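You operate a simulated robot arm through the tools that you are given. There is no shell and no other tool. Be economical: measure what you need, move in short steps, check, and stop when the job is done.

The job below is to be done with a simulated two-armed robot. You get a single attempt, and the scene is never put back.

## Task
Set the kiln as the firing card says, latch it and start it.
Fine: programme and hold time from the card; one press of start.

It is judged by the outcome, as a careful person would: the job done as asked, and still so three seconds after it is handed in. It fails if anything else is knocked over, pushed out of place, dropped, spilled or broken.

## Robot
Two 7-joint arms with two-finger parallel grippers on one trunk, on a base that drives. Base frame: it is fixed to the floor where the robot stands at the start and does not move with it; the origin is under the middle of the robot, x ahead of it, y to its left, z up; the surface under the hand at the start is at about z = 86.5. Lengths are in cm, angles in rad, forces in N, time in s.
The left shoulder is at the start at [7, 16.5, 115.3], the right one opposite. Places, roughly: cone stand [175, 0, 75]; firing card [100, -20, 80]; green button [100, 10, 80]; hold knob [90, -10, 80]; kiln down button [100, 0, 80]; kiln latch [70, 10, 90]; kiln up button [90, 0, 80]; numbered pot [175, -25, 75]; programme knob [100, 0, 80]; red button [90, 10, 80]; red switch [90, 10, 70]. Payload 3.91 kg a hand.
The TCP of each hand is the grasp point between the finger pads, 3 cm short of the fingertips. In the tool frame z runs along the fingers and y along their closing line. Largest opening 11 cm; finger width 2, thickness 1; the body of the gripper, 4.8 by 11.2 cm, starts 5.5 cm behind the TCP.
Orientation is told as [roll, pitch, yaw] about the base's x, y, z axes, in that order, counted from this pose: with the fingers straight down and closing along the base's y, the tool's x points along the base's -x, its y along +y and its z along -z.

## Interface
- The arms move only by the tool drive_tool. It takes "left_targets", "right_targets" or both (then of equal length, played together; a hand with none holds still); each is a list of rows, each a list of 7 numbers: the finger opening in cm, from 0 to 11, then the shift along the tool's x, y, z in cm, then the turn, a rotation vector about the tool's x, y, z in degrees. In form: [[gripper, tx, ty, tz, wx, wy, wz], ...]. A call has 1 to 8 rows; each row is the pose to reach, as a shift and turn from the pose commanded when the call began, along the tool's axes at that moment. Each row takes 0.2 s and may step no farther than 5 cm and 0.15 rad from the row before; otherwise, or with a gripper value out of range, the whole call is refused. Where a pose cannot be reached the arm comes as near as it can. A force on the tool above 40 N (or 10 N above the force at the start of the call, whichever is more), or a blocked arm, ends the call early, and 0.2 s more pass. Each finger travels about 10.8 cm/s and halts on what it meets, pressing with about 42 N; the grip force reading is that of the motor and also rises with nothing between the fingers. The clock runs only during rows and for 0.2 s after the last one: add rows that repeat a pose to give the fingers time. The reply holds the time, the measured pose of the TCP, the force on the tool along the base axes, the opening and the grip force, in the units named above and with some noise, with the torque about the TCP (base axes, N m) and any sound that the robot's microphone picked up.
- Cameras (640 x 400 px; columns grow to the right, rows downward): "scene" is now at [13.37, 0.42, 137.27]; the picture's right is [-0.07, -1.00, 0.01], its down [-0.67, 0.04, -0.74] and it looks along [0.74, -0.06, -0.67] (base axes); focal length 214 px, centre (320, 200). "left" rides on the left gripper at [7.2, -1.7, -10.3] in its tool frame; the picture's right is [0.23, 0.97, 0.00], its down [-0.76, 0.18, -0.62] and it looks along [-0.61, 0.14, 0.78] (tool axes); focal length 222 px, centre (320, 200). "right" rides on the right gripper at [7.2, 1.7, -10.3] in its tool frame; the picture's right is [-0.23, 0.97, 0.00], its down [-0.76, -0.18, -0.62] and it looks along [-0.61, -0.14, 0.78] (tool axes); focal length 222 px, centre (320, 200). There is no depth. A picture from a camera that has moved, and an enlarged one, comes with that camera's place and axes in the base frame and with its lens.
- capture(camera): a new picture of that camera. The clock stands still meanwhile.
- slide_trunk(by): slides the trunk up (or, below 0, down) by that many cm; the arms and the scene camera ride with it, the base frame stays. It gives what a move gives, with no picture.
- steer(legs): drives the robot by 1 to 6 legs, each [ahead, left, turn to the left] in cm, cm and rad, along the robot's own axes; the way and the turn of a leg run together, so that a leg with both is an arc; at most 150 cm and 3.142 rad a leg. The arms and the cameras ride along, it lands a little off, and it stops where it bumps. It gives what a move gives.
- aim_head(pan, tilt): turns the head with the scene camera to pan (to the left, within 1.501 rad either way) and tilt (down, from -0.506 to 1.204), counted from straight ahead of the robot. It gives what a move gives.
- enlarge(camera, box): a new picture of the part [left, top, right, bottom] of that camera's present view, enlarged. The clock stands still meanwhile.
- finish_job(): hands the job in; it is judged then, once.

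Work in short steps. Places have to be worked out from the pictures, the camera data and where the tool is seen: move nearer, look again, correct. Check each grasp and each placing, and mend what went wrong. You have 120 turns and 88 pictures in all, those below and enlarged ones among them. Open the grippers and draw the arms clear of the work before you hand the job in, unless the task says otherwise; then end with one line.

The tools are called after "Request:" as a command line: name --argument value ..., lists and objects as JSON in quotes. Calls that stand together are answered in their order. drive_tool: Moves the arms, as the interface text tells. Its arguments: {"type":"object","properties":{"left_targets":{"type":"array","items":{"type":"array","items":{"type":"number"}}},"right_targets":{"type":"array","items":{"type":"array","items":{"type":"number"}}}},"required":[]} The other tools are called the same way: slide_trunk (by) slides the trunk up or down; steer (legs) drives the base; aim_head (pan, tilt) turns the head that bears the scene camera; capture (camera) takes a picture; enlarge (camera, box) takes an enlarged picture of a part of a camera's view; finish_job () hands the job in.

At the start:

```text
time: 0.0
left_position: [78.57, 31.37, 118.83]
left_tcp_rot: [-0.009, 0.0, 0.002]
left_wrist_force: [0.5, 0.1, -0.2]
left_moment: [0.0, -0.02, -0.01]
left_grip_width: 11.0
left_grasp_force: 0.1
right_position: [78.52, -36.71, 124.97]
right_tcp_rot: [-0.009, -0.001, -0.001]
right_wrist_force: [0.9, 1.1, 0.7]
right_moment: [0.0, -0.01, 0.0]
right_grip_width: 11.02
right_grasp_force: 0.1
trunk travel left (down, up): [-60.0, 34.0]
robot x, y, heading: [0.07, -0.53, 0.002]
head pan, tilt: [-0.072, 0.735]
```

scene: 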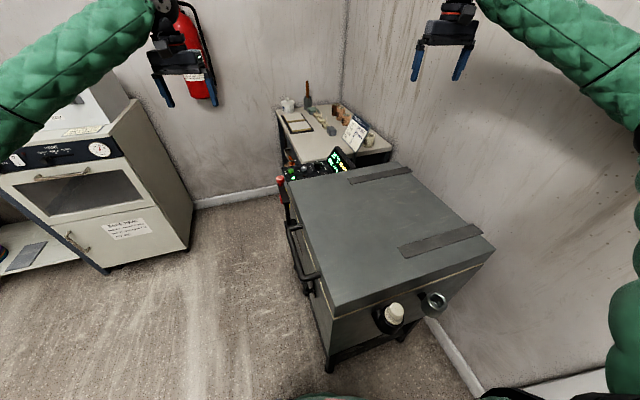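
right: 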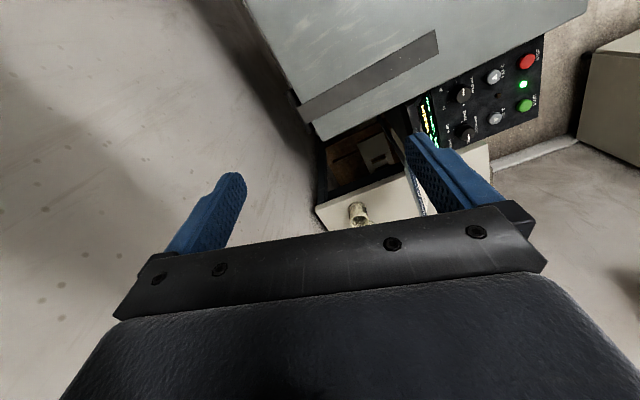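
left: 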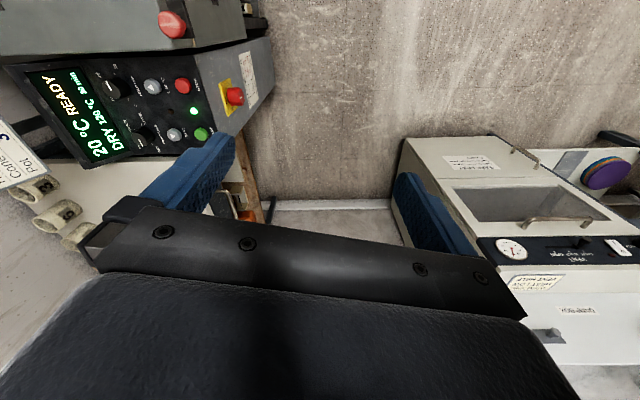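

The kiln stands ahead, with its control panel seemingly on its far/left side. I enlarge the views to read the panel and card.

Request:
enlarge --camera "left" --box '[0, 0, 280, 230]'

Request:
enlarge --camera "scene" --box '[260, 70, 420, 190]'

Request:
enlarge --camera "scene" --box '[260, 160, 500, 380]'

```text
1.74 times, centred on (140, 115) of left
camera zoom: at [71.31, 29.73, 129.18], right [-0.23, 0.97, -0.01], down [0.76, 0.18, 0.62], along [0.61, 0.13, -0.78], focal length 386 px, centre (633, 348)
```

zoom: 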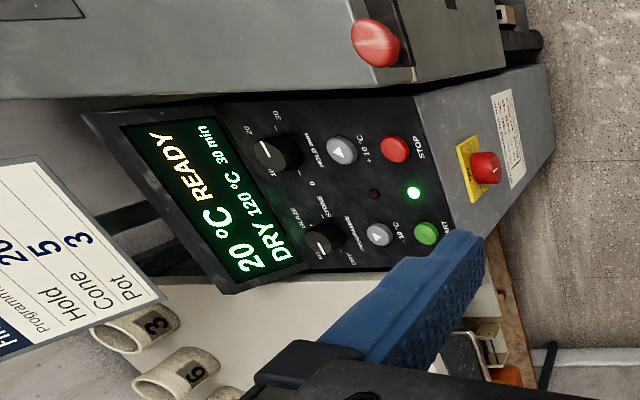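

```text
3.33 times, centred on (340, 130) of scene
camera zoom: at [13.37, 0.42, 137.27], right [-0.07, -1.0, 0.01], down [-0.67, 0.04, -0.74], along [0.74, -0.06, -0.67], focal length 715 px, centre (253, 433)
```

zoom: 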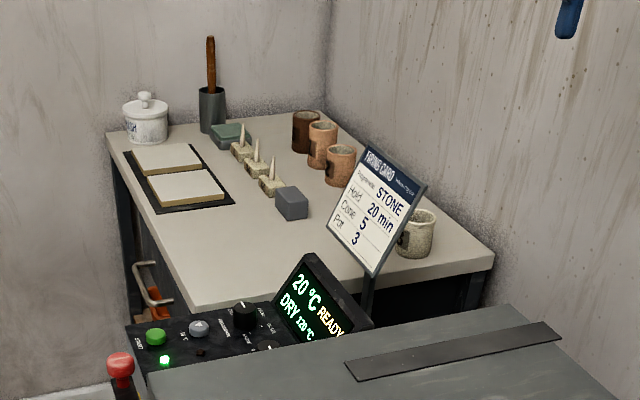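

```text
1.82 times, centred on (380, 270) of scene
camera zoom: at [13.37, 0.42, 137.27], right [-0.07, -1.0, 0.01], down [-0.67, 0.04, -0.74], along [0.74, -0.06, -0.67], focal length 390 px, centre (211, 73)
```

zoom: 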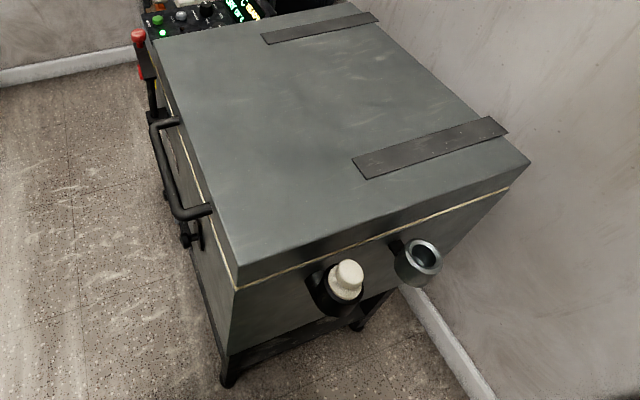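

Card: STONE, hold 20 min; display shows DRY 120 °C, 30 min. I move the left hand nearer above the panel to read the knobs and latch.

Request:
drive_tool --left_targets '[[11, 0, -4, 2, 0, 0, 0], [11, 0, -8, 4, 0, 0, 0], [11, 0, -12, 6, 0, 0, 0], [11, 0, -15, 8, 0, 0, 0], [11, 0, -18, 10, 0, 0, 0]]'

Request:
capture --camera "left"

Request:
enlarge --camera "scene" --box '[270, 150, 370, 300]'

```text
time: 1.2
left_position: [78.7, 13.35, 109.09]
left_tcp_rot: [-0.008, -0.003, 0.001]
left_wrist_force: [-0.2, 0.1, 0.4]
left_moment: [-0.01, 0.01, -0.01]
left_grip_width: 11.0
left_grasp_force: 0.1
right_position: [78.48, -36.45, 124.75]
right_tcp_rot: [-0.008, 0.0, -0.001]
right_wrist_force: [0.4, 0.5, -0.2]
right_moment: [0.01, -0.02, 0.03]
right_grip_width: 11.01
right_grasp_force: 0.0
trunk travel left (down, up): [-60.0, 34.0]
robot x, y, heading: [0.2, -0.19, -0.002]
head pan, tilt: [-0.072, 0.735]
```

```text
81 pictures are left
camera left: at [71.33, 11.72, 119.47], right [-0.23, 0.97, -0.01], down [0.76, 0.18, 0.62], along [0.61, 0.14, -0.78], focal length 222 px, centre (320, 200)
```

left: 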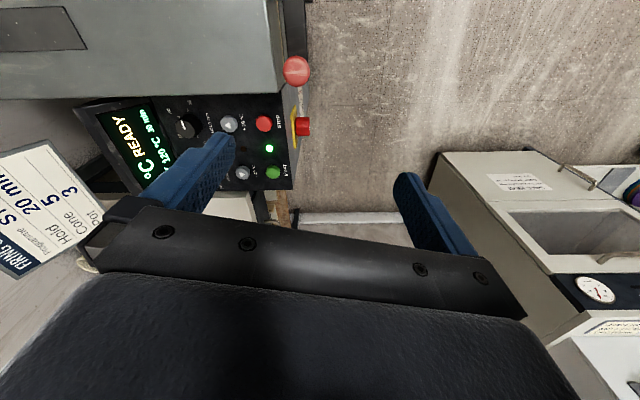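

```text
2.67 times, centred on (320, 225) of scene
camera zoom: at [13.26, 0.37, 137.29], right [-0.07, -1.0, 0.01], down [-0.67, 0.04, -0.74], along [0.74, -0.06, -0.67], focal length 572 px, centre (320, 133)
```

zoom: 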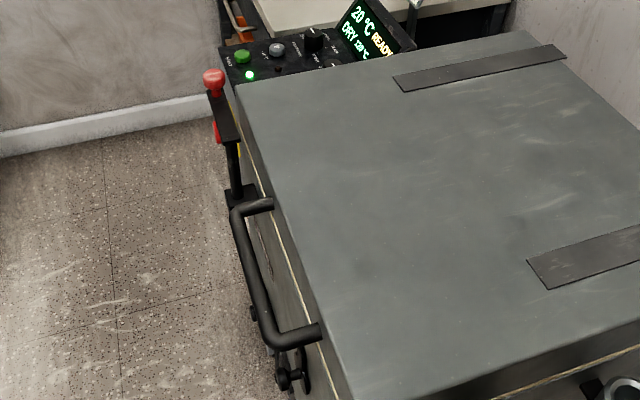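

Wrist view is partly blocked and the latch is on the kiln's +y front. I plan to drive round to the front; first I look left to check the floor is clear.

Request:
aim_head --pan 1.2 --tilt 0.75

Request:
capture --camera "scene"

```text
time: 2.6
left_position: [78.62, 13.37, 108.97]
left_tcp_rot: [-0.008, -0.001, 0.001]
left_wrist_force: [0.4, -0.2, -0.1]
left_moment: [-0.02, 0.02, -0.05]
left_grip_width: 11.0
left_grasp_force: 0.1
right_position: [78.48, -36.65, 124.89]
right_tcp_rot: [-0.009, -0.001, 0.002]
right_wrist_force: [0.6, 0.6, 0.1]
right_moment: [0.01, 0.06, 0.0]
right_grip_width: 10.99
right_grasp_force: 0.1
trunk travel left (down, up): [-60.0, 34.0]
robot x, y, heading: [0.17, -0.45, 0.004]
head pan, tilt: [1.201, 0.75]
```

```text
79 pictures are left
camera scene: at [7.99, 8.72, 137.06], right [0.93, -0.36, 0.0], down [-0.25, -0.64, -0.73], along [0.26, 0.68, -0.69], focal length 214 px, centre (320, 200)
```

scene: 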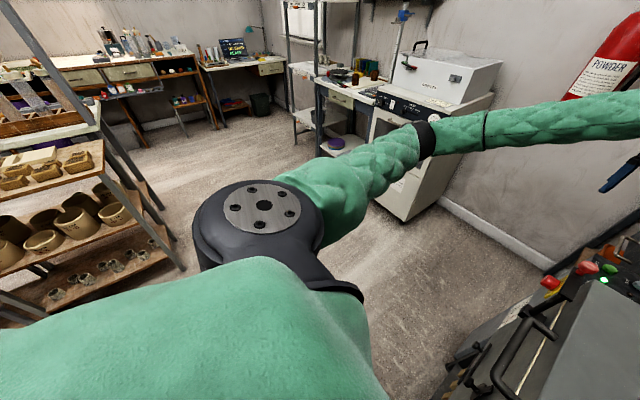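

Floor to the left is clear. I drive left 72, turn right 90°, then slide sideways along the kiln's front.

Request:
steer --legs '[[0, 72, 0], [0, 0, -1.571], [0, 84, 0]]'

Request:
aim_head --pan 0 --tilt 0.75

Request:
capture --camera "scene"

Request:
capture --camera "left"

```text
time: 14.2
left_position: [97.01, -2.45, 109.07]
left_tcp_rot: [0.001, 0.001, -1.525]
left_wrist_force: [0.2, 0.2, -0.6]
left_moment: [0.01, 0.04, 0.04]
left_grip_width: 10.98
left_grasp_force: 0.0
right_position: [46.93, -4.45, 124.36]
right_tcp_rot: [0.002, 0.001, -1.524]
right_wrist_force: [0.4, 0.1, -1.0]
right_moment: [-0.01, -0.02, 0.01]
right_grip_width: 11.02
right_grasp_force: 0.0
trunk travel left (down, up): [-60.0, 34.0]
robot x, y, heading: [80.83, 75.81, -1.522]
head pan, tilt: [1.201, 0.75]
```

```text
time: 15.6
left_position: [96.9, -2.23, 109.11]
left_tcp_rot: [-0.001, 0.001, -1.524]
left_wrist_force: [-0.6, 0.4, -1.0]
left_moment: [0.01, 0.04, 0.0]
left_grip_width: 10.99
left_grasp_force: 0.0
right_position: [46.78, -4.44, 124.43]
right_tcp_rot: [0.001, 0.001, -1.524]
right_wrist_force: [-0.2, -0.2, 0.4]
right_moment: [-0.02, 0.04, 0.0]
right_grip_width: 10.97
right_grasp_force: 0.0
trunk travel left (down, up): [-60.0, 34.0]
robot x, y, heading: [81.06, 75.9, -1.523]
head pan, tilt: [0.0, 0.75]
```

```text
78 pictures are left
camera scene: at [81.55, 62.3, 137.12], right [-1.0, -0.05, 0.0], down [-0.03, 0.68, -0.73], along [0.03, -0.73, -0.68], focal length 214 px, centre (320, 200)
```

scene: 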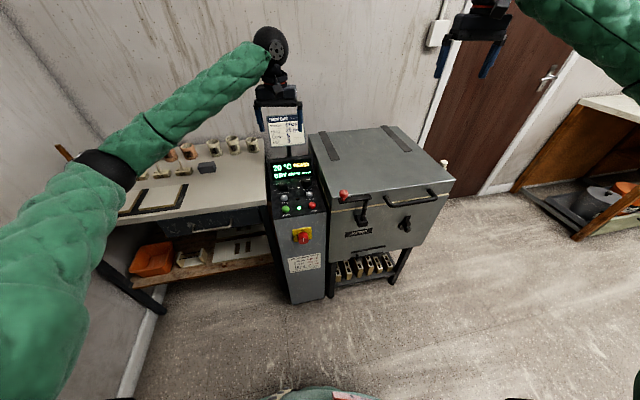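

```text
77 pictures are left
camera left: at [94.81, 4.73, 119.42], right [0.96, 0.27, 0.0], down [0.21, -0.75, 0.62], along [0.17, -0.6, -0.78], focal length 222 px, centre (320, 200)
```

left: 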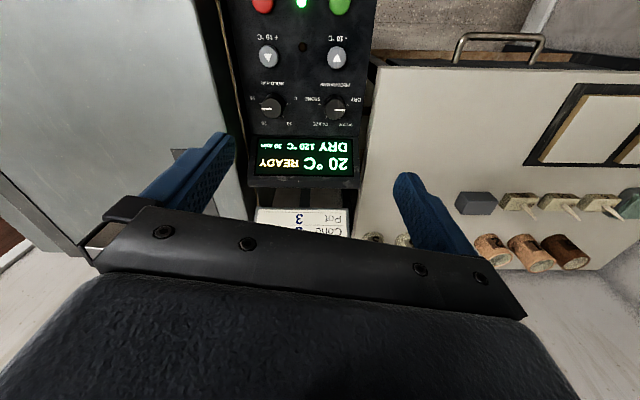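

The robot stands well in front of the kiln. I enlarge the knobs and the latch.

Request:
enlarge --camera "left" --box '[230, 0, 390, 180]'

Request:
enlarge --camera "scene" --box '[260, 140, 350, 250]'

Request:
enlarge --camera "scene" --box '[320, 170, 460, 280]'

```text
2.22 times, centred on (310, 90) of left
camera zoom: at [94.81, 4.73, 119.42], right [0.96, 0.27, 0.0], down [0.21, -0.75, 0.62], along [0.17, -0.6, -0.78], focal length 494 px, centre (342, 444)
```

zoom: 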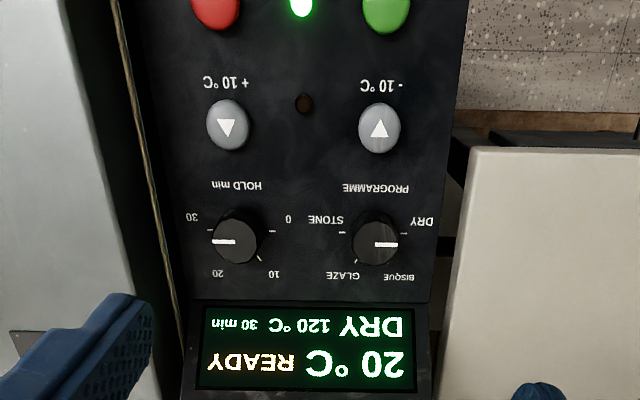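

```text
3.64 times, centred on (305, 195) of scene
camera zoom: at [81.55, 62.3, 137.12], right [-1.0, -0.05, 0.0], down [-0.03, 0.68, -0.73], along [0.03, -0.73, -0.68], focal length 780 px, centre (374, 218)
```

zoom: 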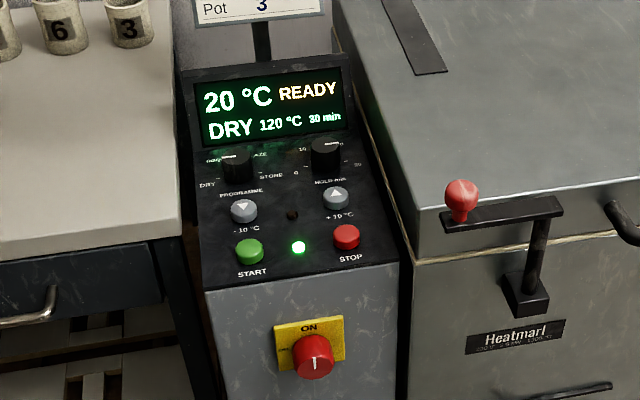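

```text
3.64 times, centred on (390, 225) of scene
camera zoom: at [81.55, 62.3, 137.12], right [-1.0, -0.05, 0.0], down [-0.03, 0.68, -0.73], along [0.03, -0.73, -0.68], focal length 780 px, centre (66, 109)
```

zoom: 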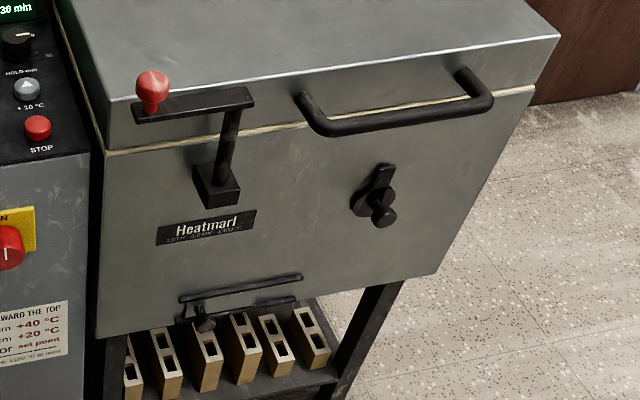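

Knobs: programme needs three steps clockwise (DRY→STONE), hold one step counter-clockwise (30→20). I look closer at the latch, the notice and the card.

Request:
enlarge --camera "scene" --box '[325, 175, 395, 235]'

Request:
enlarge --camera "scene" --box '[275, 220, 345, 280]'

Request:
enlarge --camera "scene" --box '[255, 95, 320, 155]'

```text
6.67 times, centred on (360, 205) of scene
camera zoom: at [81.55, 62.3, 137.12], right [-1.0, -0.05, 0.0], down [-0.03, 0.68, -0.73], along [0.03, -0.73, -0.68], focal length 1430 px, centre (53, 167)
```

zoom: 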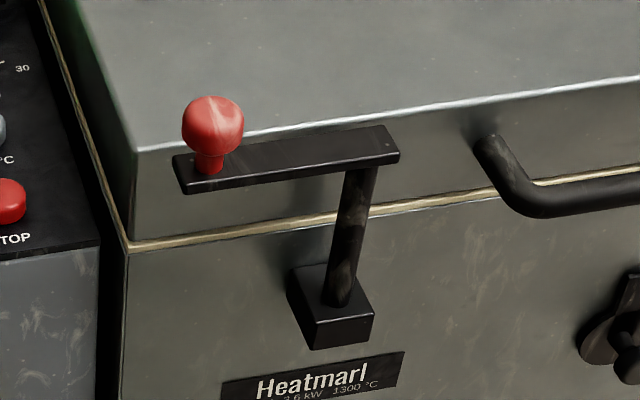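

```text
6.67 times, centred on (310, 250) of scene
camera zoom: at [81.55, 62.3, 137.12], right [-1.0, -0.05, 0.0], down [-0.03, 0.68, -0.73], along [0.03, -0.73, -0.68], focal length 1430 px, centre (387, -133)
```

zoom: 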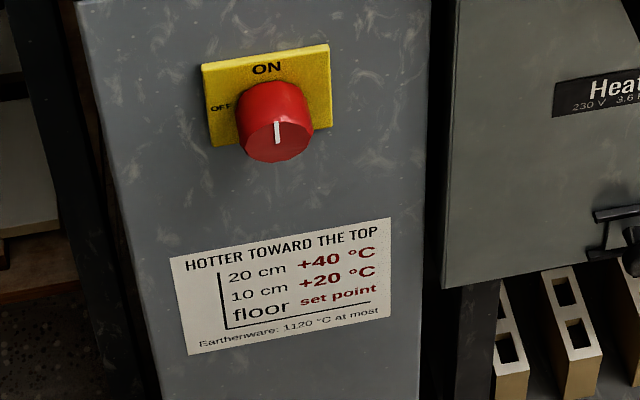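

```text
6.67 times, centred on (288, 125) of scene
camera zoom: at [81.55, 62.3, 137.12], right [-1.0, -0.05, 0.0], down [-0.03, 0.68, -0.73], along [0.03, -0.73, -0.68], focal length 1430 px, centre (537, 700)
```

zoom: 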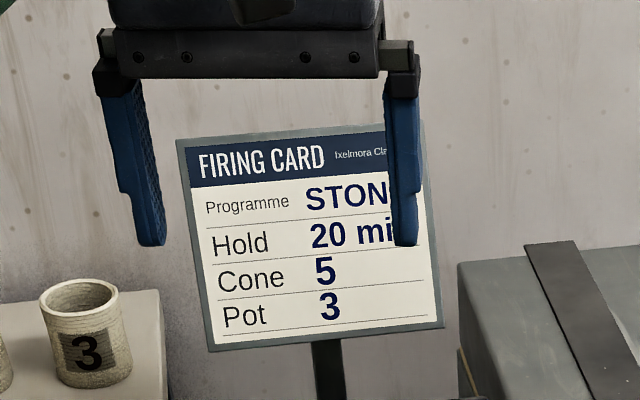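

Only programme, hold and latch matter; the main switch is already ON. I place the programme knob at about [99.9, -4.6, top 83.5] on a near-level panel and bring the left hand above it.

Request:
drive_tool --left_targets '[[9, -0.6, 0.7, 3, 0, 0, -7], [7, -1.2, 1.4, 6, 0, 0, -14], [7, -1.8, 2.1, 9, 0, 0, -21], [7, -2.5, 2.9, 12, 0, 0, -28], [7, -2.5, 2.9, 14, 0, 0, -35], [7, -2.5, 2.9, 14, 0, 0, -35]]'

Request:
capture --camera "left"

Request:
enlarge --camera "scene" --box '[250, 110, 350, 220]'

```text
time: 17.0
left_position: [99.91, -4.58, 94.89]
left_tcp_rot: [0.0, -0.001, -0.913]
left_wrist_force: [0.4, 0.1, -0.2]
left_moment: [0.02, -0.02, -0.02]
left_grip_width: 6.98
left_grasp_force: 0.1
right_position: [46.85, -4.42, 124.4]
right_tcp_rot: [0.0, 0.0, -1.524]
right_wrist_force: [-0.1, -0.7, 0.3]
right_moment: [-0.03, -0.01, -0.01]
right_grip_width: 10.97
right_grasp_force: 0.0
trunk travel left (down, up): [-60.0, 34.0]
robot x, y, heading: [80.72, 75.67, -1.525]
head pan, tilt: [0.0, 0.75]
```

```text
70 pictures are left
camera left: at [94.14, -0.02, 105.37], right [0.63, 0.78, 0.0], down [0.61, -0.49, 0.62], along [0.48, -0.39, -0.78], focal length 222 px, centre (320, 200)
```

left: 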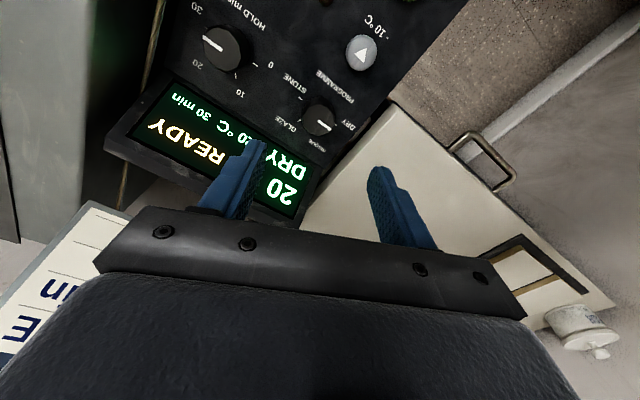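

```text
3.64 times, centred on (300, 165) of scene
camera zoom: at [81.54, 62.31, 137.13], right [-1.0, -0.05, 0.0], down [-0.03, 0.68, -0.73], along [0.03, -0.73, -0.68], focal length 780 px, centre (393, 327)
```

zoom: 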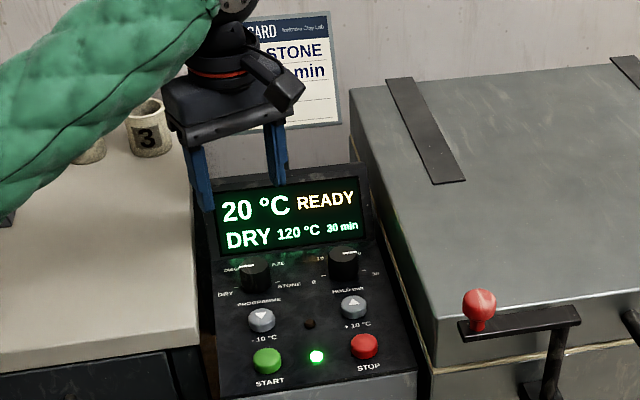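

The knob projects to [99.7, -4.7], right under the TCP. I descend to z≈84.8 around it and close.

Request:
drive_tool --left_targets '[[7, 0, 0, 4, 0, 0, 0], [7, 0, 0, 8, 0, 0, 0], [7, 0, 0, 10.1, 0, 0, 0], [5, 0, 0, 10.1, 0, 0, 0], [3.5, 0, 0, 10.1, 0, 0, 0], [3, 0, 0, 10.1, 0, 0, 0]]'

Request:
capture --camera "left"

```text
time: 18.4
left_position: [99.84, -4.76, 85.0]
left_tcp_rot: [-0.001, 0.0, -0.915]
left_wrist_force: [0.6, 1.5, -0.8]
left_moment: [-0.14, -0.02, -0.02]
left_grip_width: 3.15
left_grasp_force: 45.6
right_position: [46.9, -4.42, 124.41]
right_tcp_rot: [-0.002, 0.0, -1.523]
right_wrist_force: [-0.2, -0.3, 0.2]
right_moment: [0.0, -0.02, 0.0]
right_grip_width: 10.99
right_grasp_force: 0.0
trunk travel left (down, up): [-60.0, 34.0]
robot x, y, heading: [80.74, 75.88, -1.524]
head pan, tilt: [0.0, 0.75]
```

```text
68 pictures are left
camera left: at [94.1, -0.14, 95.23], right [0.63, 0.77, 0.0], down [0.61, -0.49, 0.62], along [0.48, -0.39, -0.78], focal length 222 px, centre (320, 200)
```

left: 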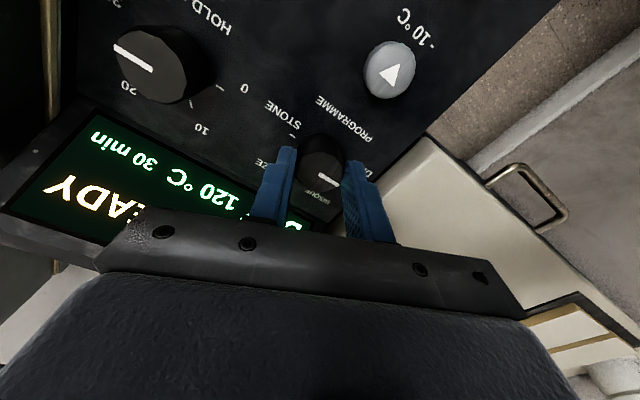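

The knob is gripped (3.15 cm). I turn it clockwise (tool +z) by 67°.

Request:
drive_tool --left_targets '[[3, 0, 0, 0, 0, 0, 8.4], [3, 0, 0, 0, 0, 0, 16.8], [3, 0, 0, 0, 0, 0, 25.2], [3, 0, 0, 0, 0, 0, 33.6], [3, 0, 0, 0, 0, 0, 42], [3, 0, 0, 0, 0, 0, 50.4], [3, 0, 0, 0, 0, 0, 58.8], [3, 0, 0, 0, 0, 0, 67]]'

Request:
capture --camera "left"

Request:
enlarge --camera "scene" --box '[250, 110, 350, 220]'

```text
time: 20.2
left_position: [100.11, -4.71, 84.84]
left_tcp_rot: [-0.001, 0.003, -2.082]
left_wrist_force: [24.7, -4.6, -7.9]
left_moment: [-0.46, -0.61, 0.04]
left_grip_width: 3.18
left_grasp_force: 45.2
right_position: [47.1, -4.57, 124.47]
right_tcp_rot: [-0.002, 0.001, -1.522]
right_wrist_force: [-1.2, -0.6, -0.7]
right_moment: [0.0, 0.02, 0.04]
right_grip_width: 11.0
right_grasp_force: 0.0
trunk travel left (down, up): [-60.0, 34.0]
robot x, y, heading: [81.09, 75.69, -1.52]
head pan, tilt: [0.0, 0.75]
```

```text
67 pictures are left
camera left: at [102.2, 2.3, 95.25], right [0.96, -0.28, 0.0], down [-0.22, -0.75, 0.62], along [-0.17, -0.6, -0.78], focal length 222 px, centre (320, 200)
```

left: 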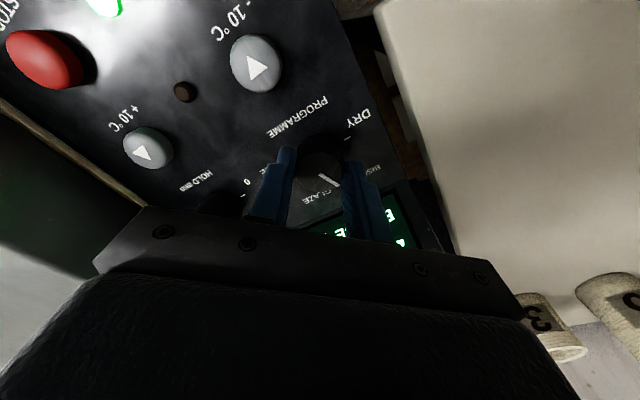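

```text
3.64 times, centred on (300, 165) of scene
camera zoom: at [81.76, 62.2, 137.1], right [-1.0, -0.05, 0.0], down [-0.03, 0.68, -0.73], along [0.03, -0.73, -0.68], focal length 780 px, centre (393, 327)
```

zoom: 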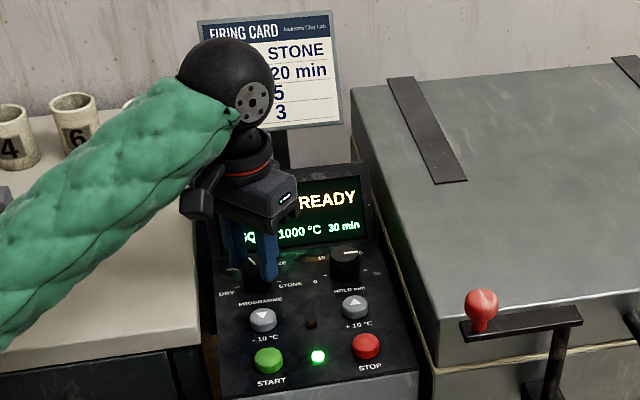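

Display now shows the next programme (1000 °C, bisque). I open, rotate the hand back, and regrip.

Request:
drive_tool --left_targets '[[6.5, 0, 0, 0, 0, 0, 0], [6.5, 0, 0, 0, 0, 0, 0], [6.5, 0, 0, 0, 0, 0, -8.4], [6.5, 0, 0, 0, 0, 0, -16.8], [6.5, 0, 0, 0, 0, 0, -25.2], [6.5, 0, 0, 0, 0, 0, -33.6], [6.5, 0, 0, 0, 0, 0, -42], [6.5, 0, 0, 0, 0, 0, -50.4]]'

Request:
drive_tool --left_targets '[[6.5, 0, 0, 0, 0, 0, -8.4], [6.5, 0, 0, 0, 0, 0, -16.6], [5, 0, 0, 0, 0, 0, -16.6], [3, 0, 0, 0, 0, 0, -16.6], [3, 0, 0, 0, 0, 0, -16.6]]'

```text
time: 22.0
left_position: [99.84, -4.85, 84.96]
left_tcp_rot: [0.001, 0.0, -1.201]
left_wrist_force: [0.0, -0.5, -0.4]
left_moment: [-0.01, 0.03, -0.02]
left_grip_width: 6.52
left_grasp_force: 0.1
right_position: [46.87, -4.55, 124.39]
right_tcp_rot: [0.001, 0.0, -1.523]
right_wrist_force: [-0.2, 0.3, 0.2]
right_moment: [-0.02, -0.01, 0.02]
right_grip_width: 11.01
right_grasp_force: 0.0
trunk travel left (down, up): [-60.0, 34.0]
robot x, y, heading: [80.91, 75.85, -1.524]
head pan, tilt: [0.0, 0.75]
```

```text
time: 23.2
left_position: [100.0, -4.88, 84.89]
left_tcp_rot: [0.0, -0.001, -0.912]
left_wrist_force: [-1.1, -0.8, 0.8]
left_moment: [-0.07, 0.12, 0.02]
left_grip_width: 3.11
left_grasp_force: 45.0
right_position: [46.81, -4.49, 124.46]
right_tcp_rot: [-0.001, 0.001, -1.525]
right_wrist_force: [0.2, 1.1, 0.8]
right_moment: [-0.04, 0.01, -0.03]
right_grip_width: 11.01
right_grasp_force: 0.1
trunk travel left (down, up): [-60.0, 34.0]
robot x, y, heading: [80.99, 76.15, -1.53]
head pan, tilt: [0.0, 0.75]
```

Regripped; I turn another step.

Request:
drive_tool --left_targets '[[3, 0, 0, 0, 0, 0, 8.4], [3, 0, 0, 0, 0, 0, 16.8], [3, 0, 0, 0, 0, 0, 25.2], [3, 0, 0, 0, 0, 0, 33.6], [3, 0, 0, 0, 0, 0, 42], [3, 0, 0, 0, 0, 0, 50.4], [3, 0, 0, 0, 0, 0, 58.8], [3, 0, 0, 0, 0, 0, 67]]'

Request:
drive_tool --left_targets '[[6.5, 0, 0, 0, 0, 0, 0], [6.5, 0, 0, 0, 0, 0, 0], [6.5, 0, 0, 0, 0, 0, -8.4], [6.5, 0, 0, 0, 0, 0, -16.8], [6.5, 0, 0, 0, 0, 0, -25.2], [6.5, 0, 0, 0, 0, 0, -33.6], [6.5, 0, 0, 0, 0, 0, -42], [6.5, 0, 0, 0, 0, 0, -50.4]]'

Request:
enlarge --camera "scene" --box '[250, 110, 350, 220]'

Request:
capture --camera "left"

```text
time: 25.0
left_position: [100.22, -4.73, 84.9]
left_tcp_rot: [-0.001, -0.001, -2.083]
left_wrist_force: [26.8, -4.3, 3.0]
left_moment: [-0.1, -1.17, 0.04]
left_grip_width: 3.11
left_grasp_force: 44.9
right_position: [47.05, -4.47, 124.49]
right_tcp_rot: [-0.002, 0.002, -1.524]
right_wrist_force: [-0.3, 0.2, -0.2]
right_moment: [-0.01, 0.01, 0.0]
right_grip_width: 10.98
right_grasp_force: 0.0
trunk travel left (down, up): [-60.0, 34.0]
robot x, y, heading: [81.02, 75.79, -1.522]
head pan, tilt: [0.0, 0.75]
```

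```text
time: 26.8
left_position: [100.07, -4.69, 85.02]
left_tcp_rot: [0.0, 0.0, -1.201]
left_wrist_force: [-0.6, 0.7, 0.2]
left_moment: [-0.01, 0.01, -0.02]
left_grip_width: 6.53
left_grasp_force: 0.0
right_position: [46.81, -4.47, 124.36]
right_tcp_rot: [0.0, 0.001, -1.525]
right_wrist_force: [0.4, -0.6, -0.5]
right_moment: [-0.06, 0.04, -0.01]
right_grip_width: 11.01
right_grasp_force: 0.1
trunk travel left (down, up): [-60.0, 34.0]
robot x, y, heading: [80.59, 75.92, -1.527]
head pan, tilt: [0.0, 0.75]
```

```text
3.64 times, centred on (300, 165) of scene
camera zoom: at [81.53, 62.3, 137.12], right [-1.0, -0.05, 0.0], down [-0.03, 0.68, -0.73], along [0.03, -0.73, -0.68], focal length 780 px, centre (393, 327)
```

zoom: 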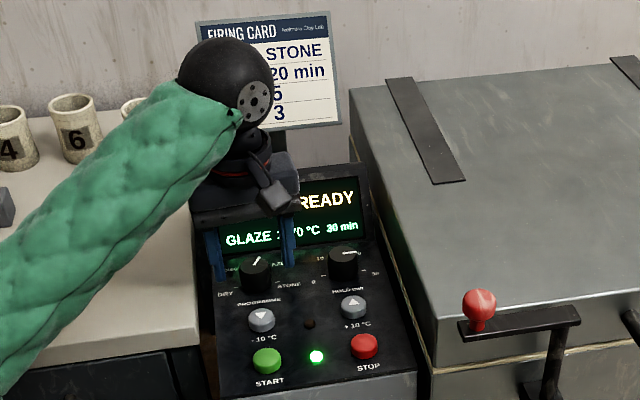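

```text
64 pictures are left
camera left: at [95.71, 1.39, 95.38], right [0.83, 0.56, 0.0], down [0.44, -0.65, 0.62], along [0.35, -0.51, -0.78], focal length 222 px, centre (320, 200)
```

left: 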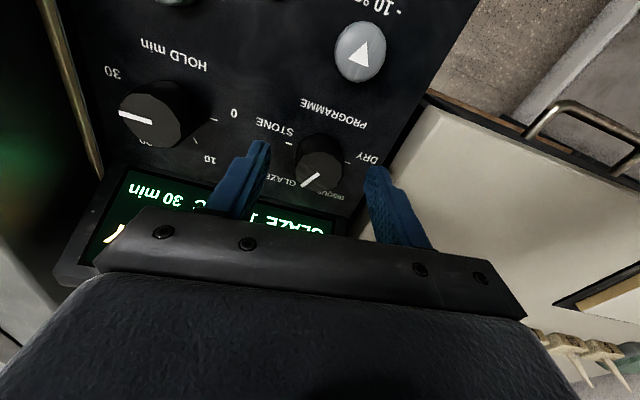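

GLAZE now. One more step to STONE.

Request:
drive_tool --left_targets '[[6.5, 0, 0, 0, 0, 0, -8.4], [6.5, 0, 0, 0, 0, 0, -16.6], [5, 0, 0, 0, 0, 0, -16.6], [3, 0, 0, 0, 0, 0, -16.6], [3, 0, 0, 0, 0, 0, -16.6]]'

Request:
drive_tool --left_targets '[[3, 0, 0, 0, 0, 0, 8.4], [3, 0, 0, 0, 0, 0, 16.8], [3, 0, 0, 0, 0, 0, 25.2], [3, 0, 0, 0, 0, 0, 33.6], [3, 0, 0, 0, 0, 0, 42], [3, 0, 0, 0, 0, 0, 50.4], [3, 0, 0, 0, 0, 0, 58.8], [3, 0, 0, 0, 0, 0, 67]]'

Request:
drive_tool --left_targets '[[6.5, 0, 0, 0, 0, 0, 0], [6.5, 0, 0, 0, 0, 0, 0], [6.5, 0, 0, -4, 0, 0, 0], [6.5, 0, 0, -8, 0, 0, 0], [6.5, 0, 0, -10, 0, 0, -8], [6.5, 0, 0, -10, 0, 0, -16], [6.5, 0, 0, -10, 0, 0, -24], [6.5, 0, 0, -10, 0, 0, -32]]'

Request:
enlarge --camera "scene" --box '[250, 110, 350, 220]'

Request:
capture --camera "left"

```text
time: 28.0
left_position: [99.83, -4.9, 84.91]
left_tcp_rot: [0.001, -0.001, -0.913]
left_wrist_force: [-3.4, -2.6, 0.0]
left_moment: [-0.03, 0.15, -0.02]
left_grip_width: 3.21
left_grasp_force: 1.9
right_position: [46.81, -4.48, 124.42]
right_tcp_rot: [0.0, 0.001, -1.527]
right_wrist_force: [0.1, -0.2, 0.8]
right_moment: [-0.03, 0.02, -0.03]
right_grip_width: 10.99
right_grasp_force: 0.1
trunk travel left (down, up): [-60.0, 34.0]
robot x, y, heading: [80.79, 75.38, -1.522]
head pan, tilt: [0.0, 0.75]
```

```text
time: 29.8
left_position: [100.11, -4.62, 84.96]
left_tcp_rot: [0.0, 0.001, -2.083]
left_wrist_force: [24.3, -1.1, 7.9]
left_moment: [-0.05, -0.94, 0.06]
left_grip_width: 3.08
left_grasp_force: 45.1
right_position: [47.1, -4.56, 124.4]
right_tcp_rot: [0.0, 0.0, -1.524]
right_wrist_force: [-0.2, 0.7, 0.1]
right_moment: [-0.01, -0.03, 0.02]
right_grip_width: 11.0
right_grasp_force: 0.0
trunk travel left (down, up): [-60.0, 34.0]
robot x, y, heading: [80.94, 75.81, -1.524]
head pan, tilt: [0.0, 0.75]
```

```text
time: 31.6
left_position: [100.06, -4.68, 94.92]
left_tcp_rot: [-0.001, -0.001, -1.524]
left_wrist_force: [0.2, 0.0, 0.0]
left_moment: [-0.02, 0.0, -0.01]
left_grip_width: 6.5
left_grasp_force: 0.0
right_position: [46.85, -4.48, 124.48]
right_tcp_rot: [0.0, 0.001, -1.524]
right_wrist_force: [-0.1, 0.1, -0.1]
right_moment: [-0.02, -0.02, -0.02]
right_grip_width: 11.02
right_grasp_force: 0.1
trunk travel left (down, up): [-60.0, 34.0]
robot x, y, heading: [80.94, 75.69, -1.529]
head pan, tilt: [0.0, 0.75]
```

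```text
3.64 times, centred on (300, 165) of scene
camera zoom: at [81.55, 62.29, 137.12], right [-1.0, -0.05, 0.0], down [-0.03, 0.68, -0.73], along [0.03, -0.73, -0.68], focal length 780 px, centre (393, 327)
```

zoom: 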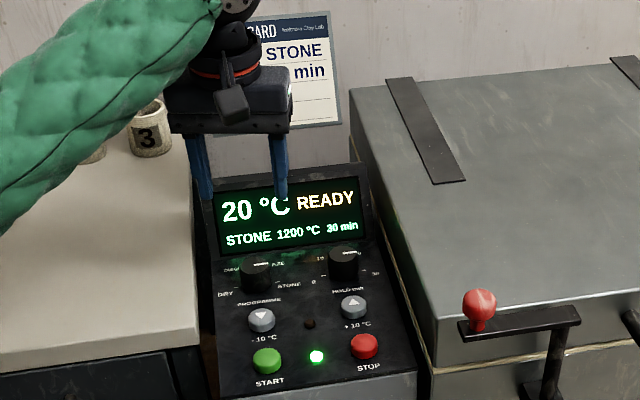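

```text
62 pictures are left
camera left: at [97.74, 2.4, 105.31], right [0.96, 0.27, 0.0], down [0.21, -0.75, 0.62], along [0.17, -0.6, -0.78], focal length 222 px, centre (320, 200)
```

left: 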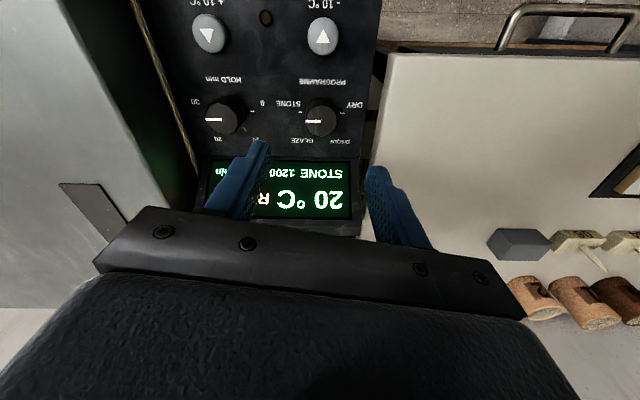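

STONE 1200 °C is set. The hold knob is at about [90.6, -7.2]; lid top works out at z≈88, so the gripper clears. I move over it, pre-rotated the other way.

Request:
drive_tool --left_targets '[[6.5, -0.7, -3.2, 0, 0, 0, 8], [6.5, -1.4, -6.4, 0, 0, 0, 16], [6.5, -2.1, -9.6, 0, 0, 0, 24], [6.5, -2.1, -9.6, 0, 0, 0, 32], [6.5, -2.1, -9.6, 0, 0, 0, 32]]'

Request:
capture --camera "left"

```text
time: 32.8
left_position: [90.44, -7.37, 95.06]
left_tcp_rot: [0.0, 0.001, -2.082]
left_wrist_force: [-0.6, 0.1, 1.0]
left_moment: [-0.01, 0.0, -0.02]
left_grip_width: 6.5
left_grasp_force: 0.0
right_position: [46.83, -4.48, 124.26]
right_tcp_rot: [-0.003, 0.003, -1.524]
right_wrist_force: [-0.6, 0.7, 0.8]
right_moment: [-0.02, -0.03, 0.0]
right_grip_width: 11.03
right_grasp_force: 0.1
trunk travel left (down, up): [-60.0, 34.0]
robot x, y, heading: [81.29, 75.93, -1.527]
head pan, tilt: [0.0, 0.75]
```

```text
61 pictures are left
camera left: at [92.41, -0.22, 105.42], right [0.96, -0.28, 0.0], down [-0.22, -0.75, 0.62], along [-0.17, -0.6, -0.78], focal length 222 px, centre (320, 200)
```

left: 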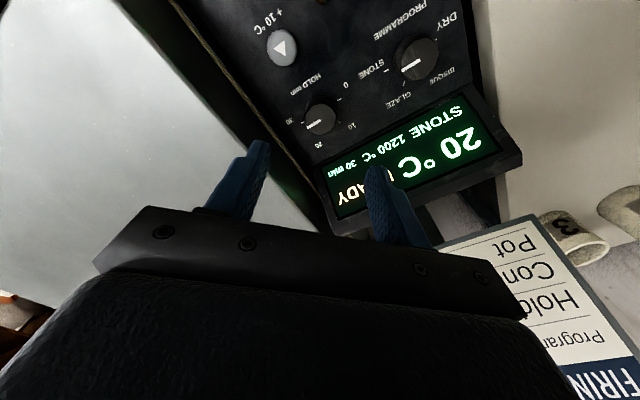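

The TCP is centred over the hold knob. I narrow to 5 cm for clearance from the kiln side, descend, and grip.

Request:
drive_tool --left_targets '[[5, 0, 0, 0, 0, 0, 0], [5, 0, 0, 4, 0, 0, 0], [5, 0, 0, 8, 0, 0, 0], [5, 0, 0, 10.1, 0, 0, 0], [5, 0, 0, 10.1, 0, 0, 0], [3, 0, 0, 10.1, 0, 0, 0], [3, 0, 0, 10.1, 0, 0, 0]]'

```text
time: 34.4
left_position: [90.65, -7.12, 84.82]
left_tcp_rot: [0.0, 0.0, -2.083]
left_wrist_force: [4.3, -3.1, -0.3]
left_moment: [-0.11, -0.09, -0.01]
left_grip_width: 3.26
left_grasp_force: 3.0
right_position: [46.97, -4.45, 124.39]
right_tcp_rot: [0.0, 0.002, -1.525]
right_wrist_force: [0.4, -0.2, -0.8]
right_moment: [0.01, 0.0, -0.01]
right_grip_width: 10.99
right_grasp_force: 0.1
trunk travel left (down, up): [-60.0, 34.0]
robot x, y, heading: [80.86, 75.92, -1.523]
head pan, tilt: [0.0, 0.75]
```

Gripping at 3.26 cm; I let it close one row more, then turn counter-clockwise ~62°.

Request:
drive_tool --left_targets '[[3, 0, 0, 0, 0, 0, 0], [3, 0, 0, 0, 0, 0, -8.5], [3, 0, 0, 0, 0, 0, -17], [3, 0, 0, 0, 0, 0, -25.5], [3, 0, 0, 0, 0, 0, -34], [3, 0, 0, 0, 0, 0, -42.5], [3, 0, 0, 0, 0, 0, -51], [3, 0, 0, 0, 0, 0, -59.5]]'

Request:
capture --camera "left"

Request:
enlarge --camera "scene" --box '[250, 110, 350, 220]'

```text
time: 36.2
left_position: [90.21, -7.32, 84.72]
left_tcp_rot: [0.0, 0.002, -1.045]
left_wrist_force: [-9.2, 0.9, -6.6]
left_moment: [0.77, 0.66, -0.01]
left_grip_width: 3.18
left_grasp_force: 45.4
right_position: [46.81, -4.53, 124.24]
right_tcp_rot: [-0.001, 0.0, -1.525]
right_wrist_force: [-0.8, 0.5, -0.1]
right_moment: [0.01, 0.01, -0.02]
right_grip_width: 10.99
right_grasp_force: 0.1
trunk travel left (down, up): [-60.0, 34.0]
robot x, y, heading: [80.85, 75.75, -1.524]
head pan, tilt: [0.0, 0.75]
```

```text
60 pictures are left
camera left: at [85.06, -1.86, 95.14], right [0.73, 0.69, 0.0], down [0.54, -0.57, 0.62], along [0.43, -0.45, -0.78], focal length 222 px, centre (320, 200)
```

left: 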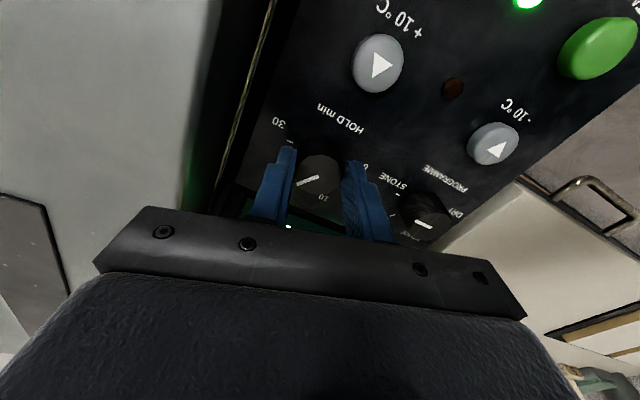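

```text
3.64 times, centred on (300, 165) of scene
camera zoom: at [81.45, 62.25, 137.11], right [-1.0, -0.05, 0.0], down [-0.03, 0.68, -0.73], along [0.03, -0.73, -0.68], focal length 780 px, centre (393, 327)
```

zoom: 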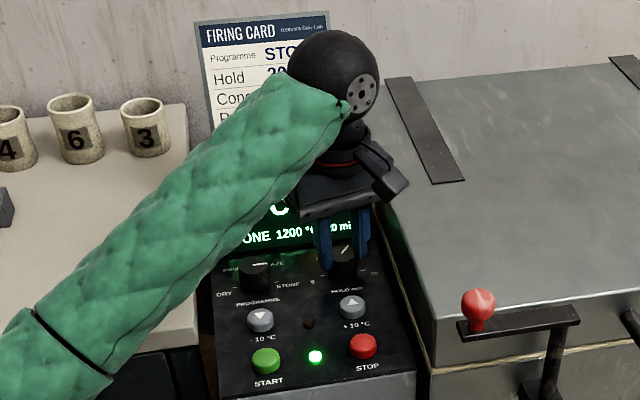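

The knob moved. I open, rise and read the display.

Request:
drive_tool --left_targets '[[5, 0, 0, 0, 0, 0, 0], [5, 0, 0, 0, 0, 0, 0], [5, 0, 0, -4, 0, 0, 0], [5, 0, 0, -8, 0, 0, 0], [5, 0, 0, -11, 0, 0, 8], [5, 0, 0, -11, 0, 0, 16], [5, 0, 0, -11, 0, 0, 24]]'

Request:
capture --camera "left"

Request:
enlarge --camera "scene" --box '[250, 110, 350, 220]'

```text
time: 37.8
left_position: [90.41, -7.13, 95.84]
left_tcp_rot: [0.0, 0.001, -1.464]
left_wrist_force: [0.5, 0.4, 0.4]
left_moment: [-0.01, -0.01, 0.01]
left_grip_width: 5.0
left_grasp_force: 0.1
right_position: [46.87, -4.43, 124.45]
right_tcp_rot: [0.001, 0.002, -1.523]
right_wrist_force: [0.0, -0.4, 0.9]
right_moment: [-0.01, -0.01, 0.03]
right_grip_width: 11.0
right_grasp_force: 0.0
trunk travel left (down, up): [-60.0, 34.0]
robot x, y, heading: [81.03, 75.77, -1.527]
head pan, tilt: [0.0, 0.75]
```

```text
58 pictures are left
camera left: at [87.87, -0.17, 106.18], right [0.94, 0.33, 0.0], down [0.26, -0.74, 0.62], along [0.21, -0.59, -0.78], focal length 222 px, centre (320, 200)
```

left: 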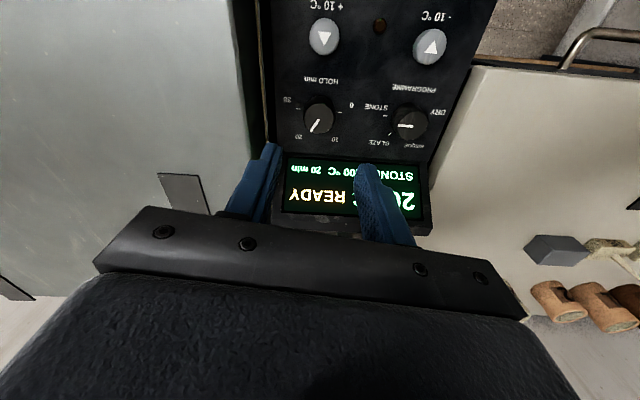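

```text
3.64 times, centred on (300, 165) of scene
camera zoom: at [81.52, 62.32, 137.13], right [-1.0, -0.05, 0.0], down [-0.03, 0.68, -0.73], along [0.03, -0.73, -0.68], focal length 780 px, centre (393, 327)
```

zoom: 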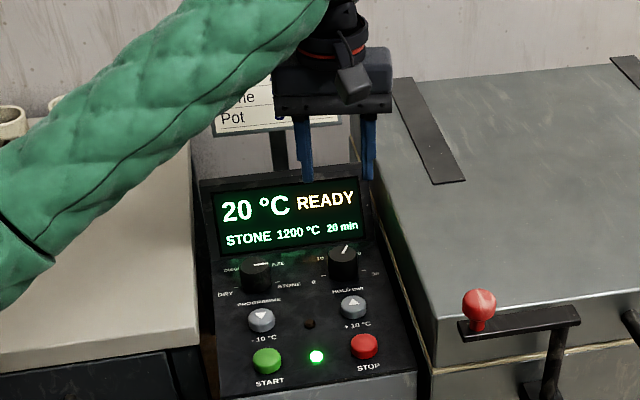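

Display reads STONE 1200 °C 20 min. Now the latch: bar with red knob at ~[76, 10.5, 92], pivot rod at ~[67.7, 9]; it must swing clockwise over the lid. I bring the right hand above the red knob (turning it), and the left hand, closed, above START.

Request:
drive_tool --left_targets '[[4, 1.7, 1, 0, 0, 0, 0], [2, 3.4, 2, 0, 0, 0, 0], [0, 5.1, 3, 0, 0, 0, 0], [0, 6.8, 4, 0, 0, 0, 0], [0, 8.5, 5, 0, 0, 0, 0], [0, 10.2, 6, 0, 0, 0, 0], [0, 11.9, 7, 0, 0, 0, 0], [0, 13.4, 7.8, 0, 0, 0, 0]]' --right_targets '[[9, 1.7, 3.7, 1.5, 0, 0, -8.4], [7, 3.4, 7.4, 3, 0, 0, -16.8], [6, 5.1, 11.1, 4.5, 0, 0, -25.2], [6, 6.8, 14.8, 6, 0, 0, -33.6], [6, 8.5, 18.5, 7.5, 0, 0, -42], [6, 10.2, 22.2, 9, 0, 0, -50.4], [6, 11.9, 25.9, 10.5, 0, 0, -58.8], [6, 13.5, 29.7, 12, 0, 0, -67]]'

Request:
capture --camera "right"

Request:
capture --camera "scene"

```text
time: 39.6
left_position: [96.94, 6.79, 95.87]
left_tcp_rot: [0.0, 0.0, -1.467]
left_wrist_force: [-0.6, -0.4, -0.1]
left_moment: [0.01, 0.0, 0.04]
left_grip_width: 0.02
left_grasp_force: 38.0
right_position: [76.01, 10.65, 112.5]
right_tcp_rot: [0.0, 0.002, -0.355]
right_wrist_force: [0.5, 0.5, -0.3]
right_moment: [0.0, 0.01, 0.01]
right_grip_width: 5.99
right_grasp_force: 0.1
trunk travel left (down, up): [-60.0, 34.0]
robot x, y, heading: [80.96, 75.96, -1.523]
head pan, tilt: [0.0, 0.75]
```

```text
56 pictures are left
camera right: at [69.75, 14.75, 122.84], right [0.55, 0.83, 0.0], down [0.65, -0.43, 0.62], along [0.52, -0.34, -0.78], focal length 222 px, centre (320, 200)
```

right: 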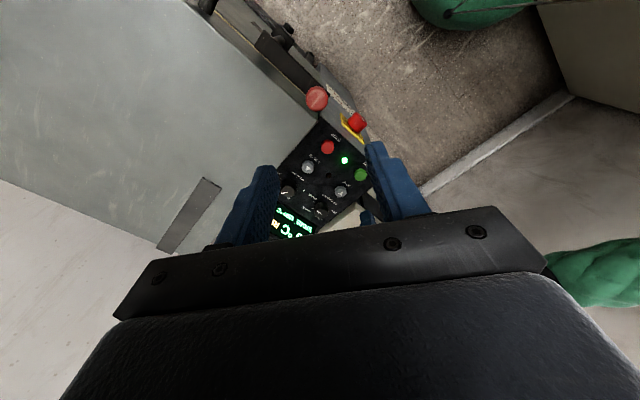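

```text
55 pictures are left
camera scene: at [81.66, 62.29, 137.13], right [-1.0, -0.05, 0.0], down [-0.03, 0.68, -0.73], along [0.03, -0.73, -0.68], focal length 214 px, centre (320, 200)
```

scene: 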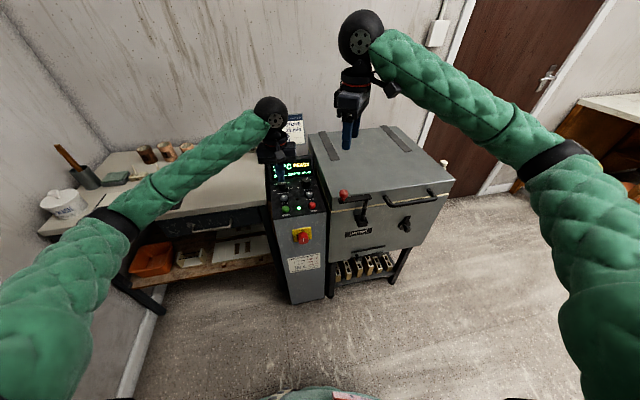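

The red knob projects to about [75.9, 10.2]. I enlarge for pivot and height.

Request:
enlarge --camera "right" --box '[230, 0, 370, 130]'

Request:
enlarge --camera "scene" --box '[325, 175, 395, 235]'

```text
3.08 times, centred on (300, 65) of right
camera zoom: at [69.75, 14.75, 122.84], right [0.55, 0.83, 0.0], down [0.65, -0.43, 0.62], along [0.52, -0.34, -0.78], focal length 684 px, centre (382, 615)
```

zoom: 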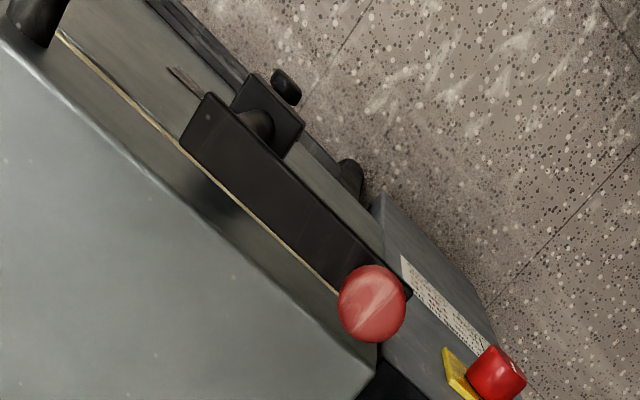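

```text
6.67 times, centred on (360, 205) of scene
camera zoom: at [81.66, 62.29, 137.13], right [-1.0, -0.05, 0.0], down [-0.03, 0.68, -0.73], along [0.03, -0.73, -0.68], focal length 1430 px, centre (53, 167)
```

zoom: 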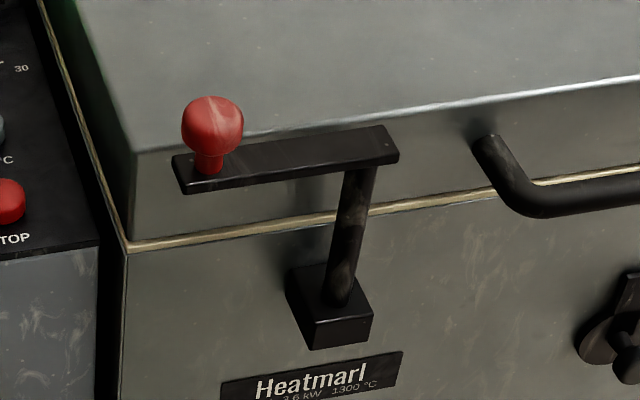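

Knob centre ≈[76.1, 10.2, 91.6], pivot ≈[68.1, 9.2], bar top ≈89.6. I lower the right hand to just above the knob, turning 20° more.

Request:
drive_tool --right_targets '[[6, -0.2, -0.3, 4.5, 0, 0, -7], [6, -0.25, -0.4, 9, 0, 0, -14], [6, -0.25, -0.4, 12, 0, 0, -20], [6, -0.25, -0.4, 14, 0, 0, -20], [6, -0.25, -0.4, 14, 0, 0, -20]]'

Request:
capture --camera "right"

Request:
enlarge --camera "scene" --box '[305, 145, 405, 235]'

```text
time: 40.8
left_position: [96.88, 6.7, 95.93]
left_tcp_rot: [-0.002, -0.001, -1.464]
left_wrist_force: [0.7, 0.5, -1.0]
left_moment: [0.01, 0.0, 0.0]
left_grip_width: 0.0
left_grasp_force: 37.6
right_position: [75.92, 9.95, 98.63]
right_tcp_rot: [0.0, -0.001, -0.006]
right_wrist_force: [0.4, 0.4, -0.7]
right_moment: [-0.01, 0.01, 0.01]
right_grip_width: 6.01
right_grasp_force: 0.1
trunk travel left (down, up): [-60.0, 34.0]
robot x, y, heading: [80.95, 75.48, -1.523]
head pan, tilt: [0.0, 0.75]
```

```text
52 pictures are left
camera right: at [68.66, 11.78, 108.98], right [0.23, 0.97, 0.0], down [0.76, -0.18, 0.62], along [0.61, -0.14, -0.78], focal length 222 px, centre (320, 200)
```

right: 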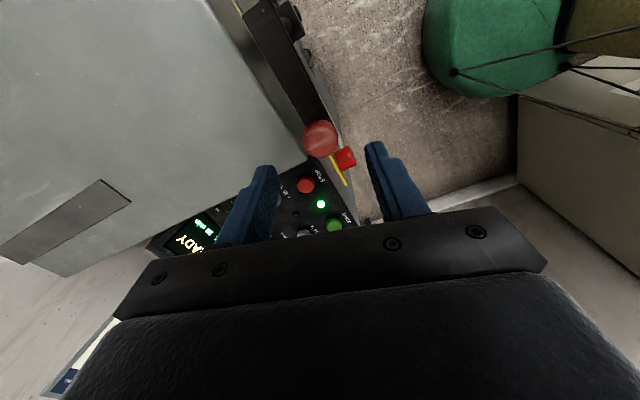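

```text
4.44 times, centred on (355, 190) of scene
camera zoom: at [81.56, 62.32, 137.13], right [-1.0, -0.05, 0.0], down [-0.03, 0.68, -0.73], along [0.03, -0.73, -0.68], focal length 953 px, centre (164, 244)
```

zoom: 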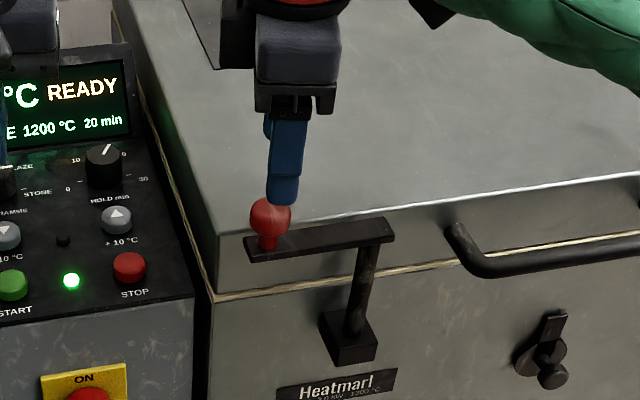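

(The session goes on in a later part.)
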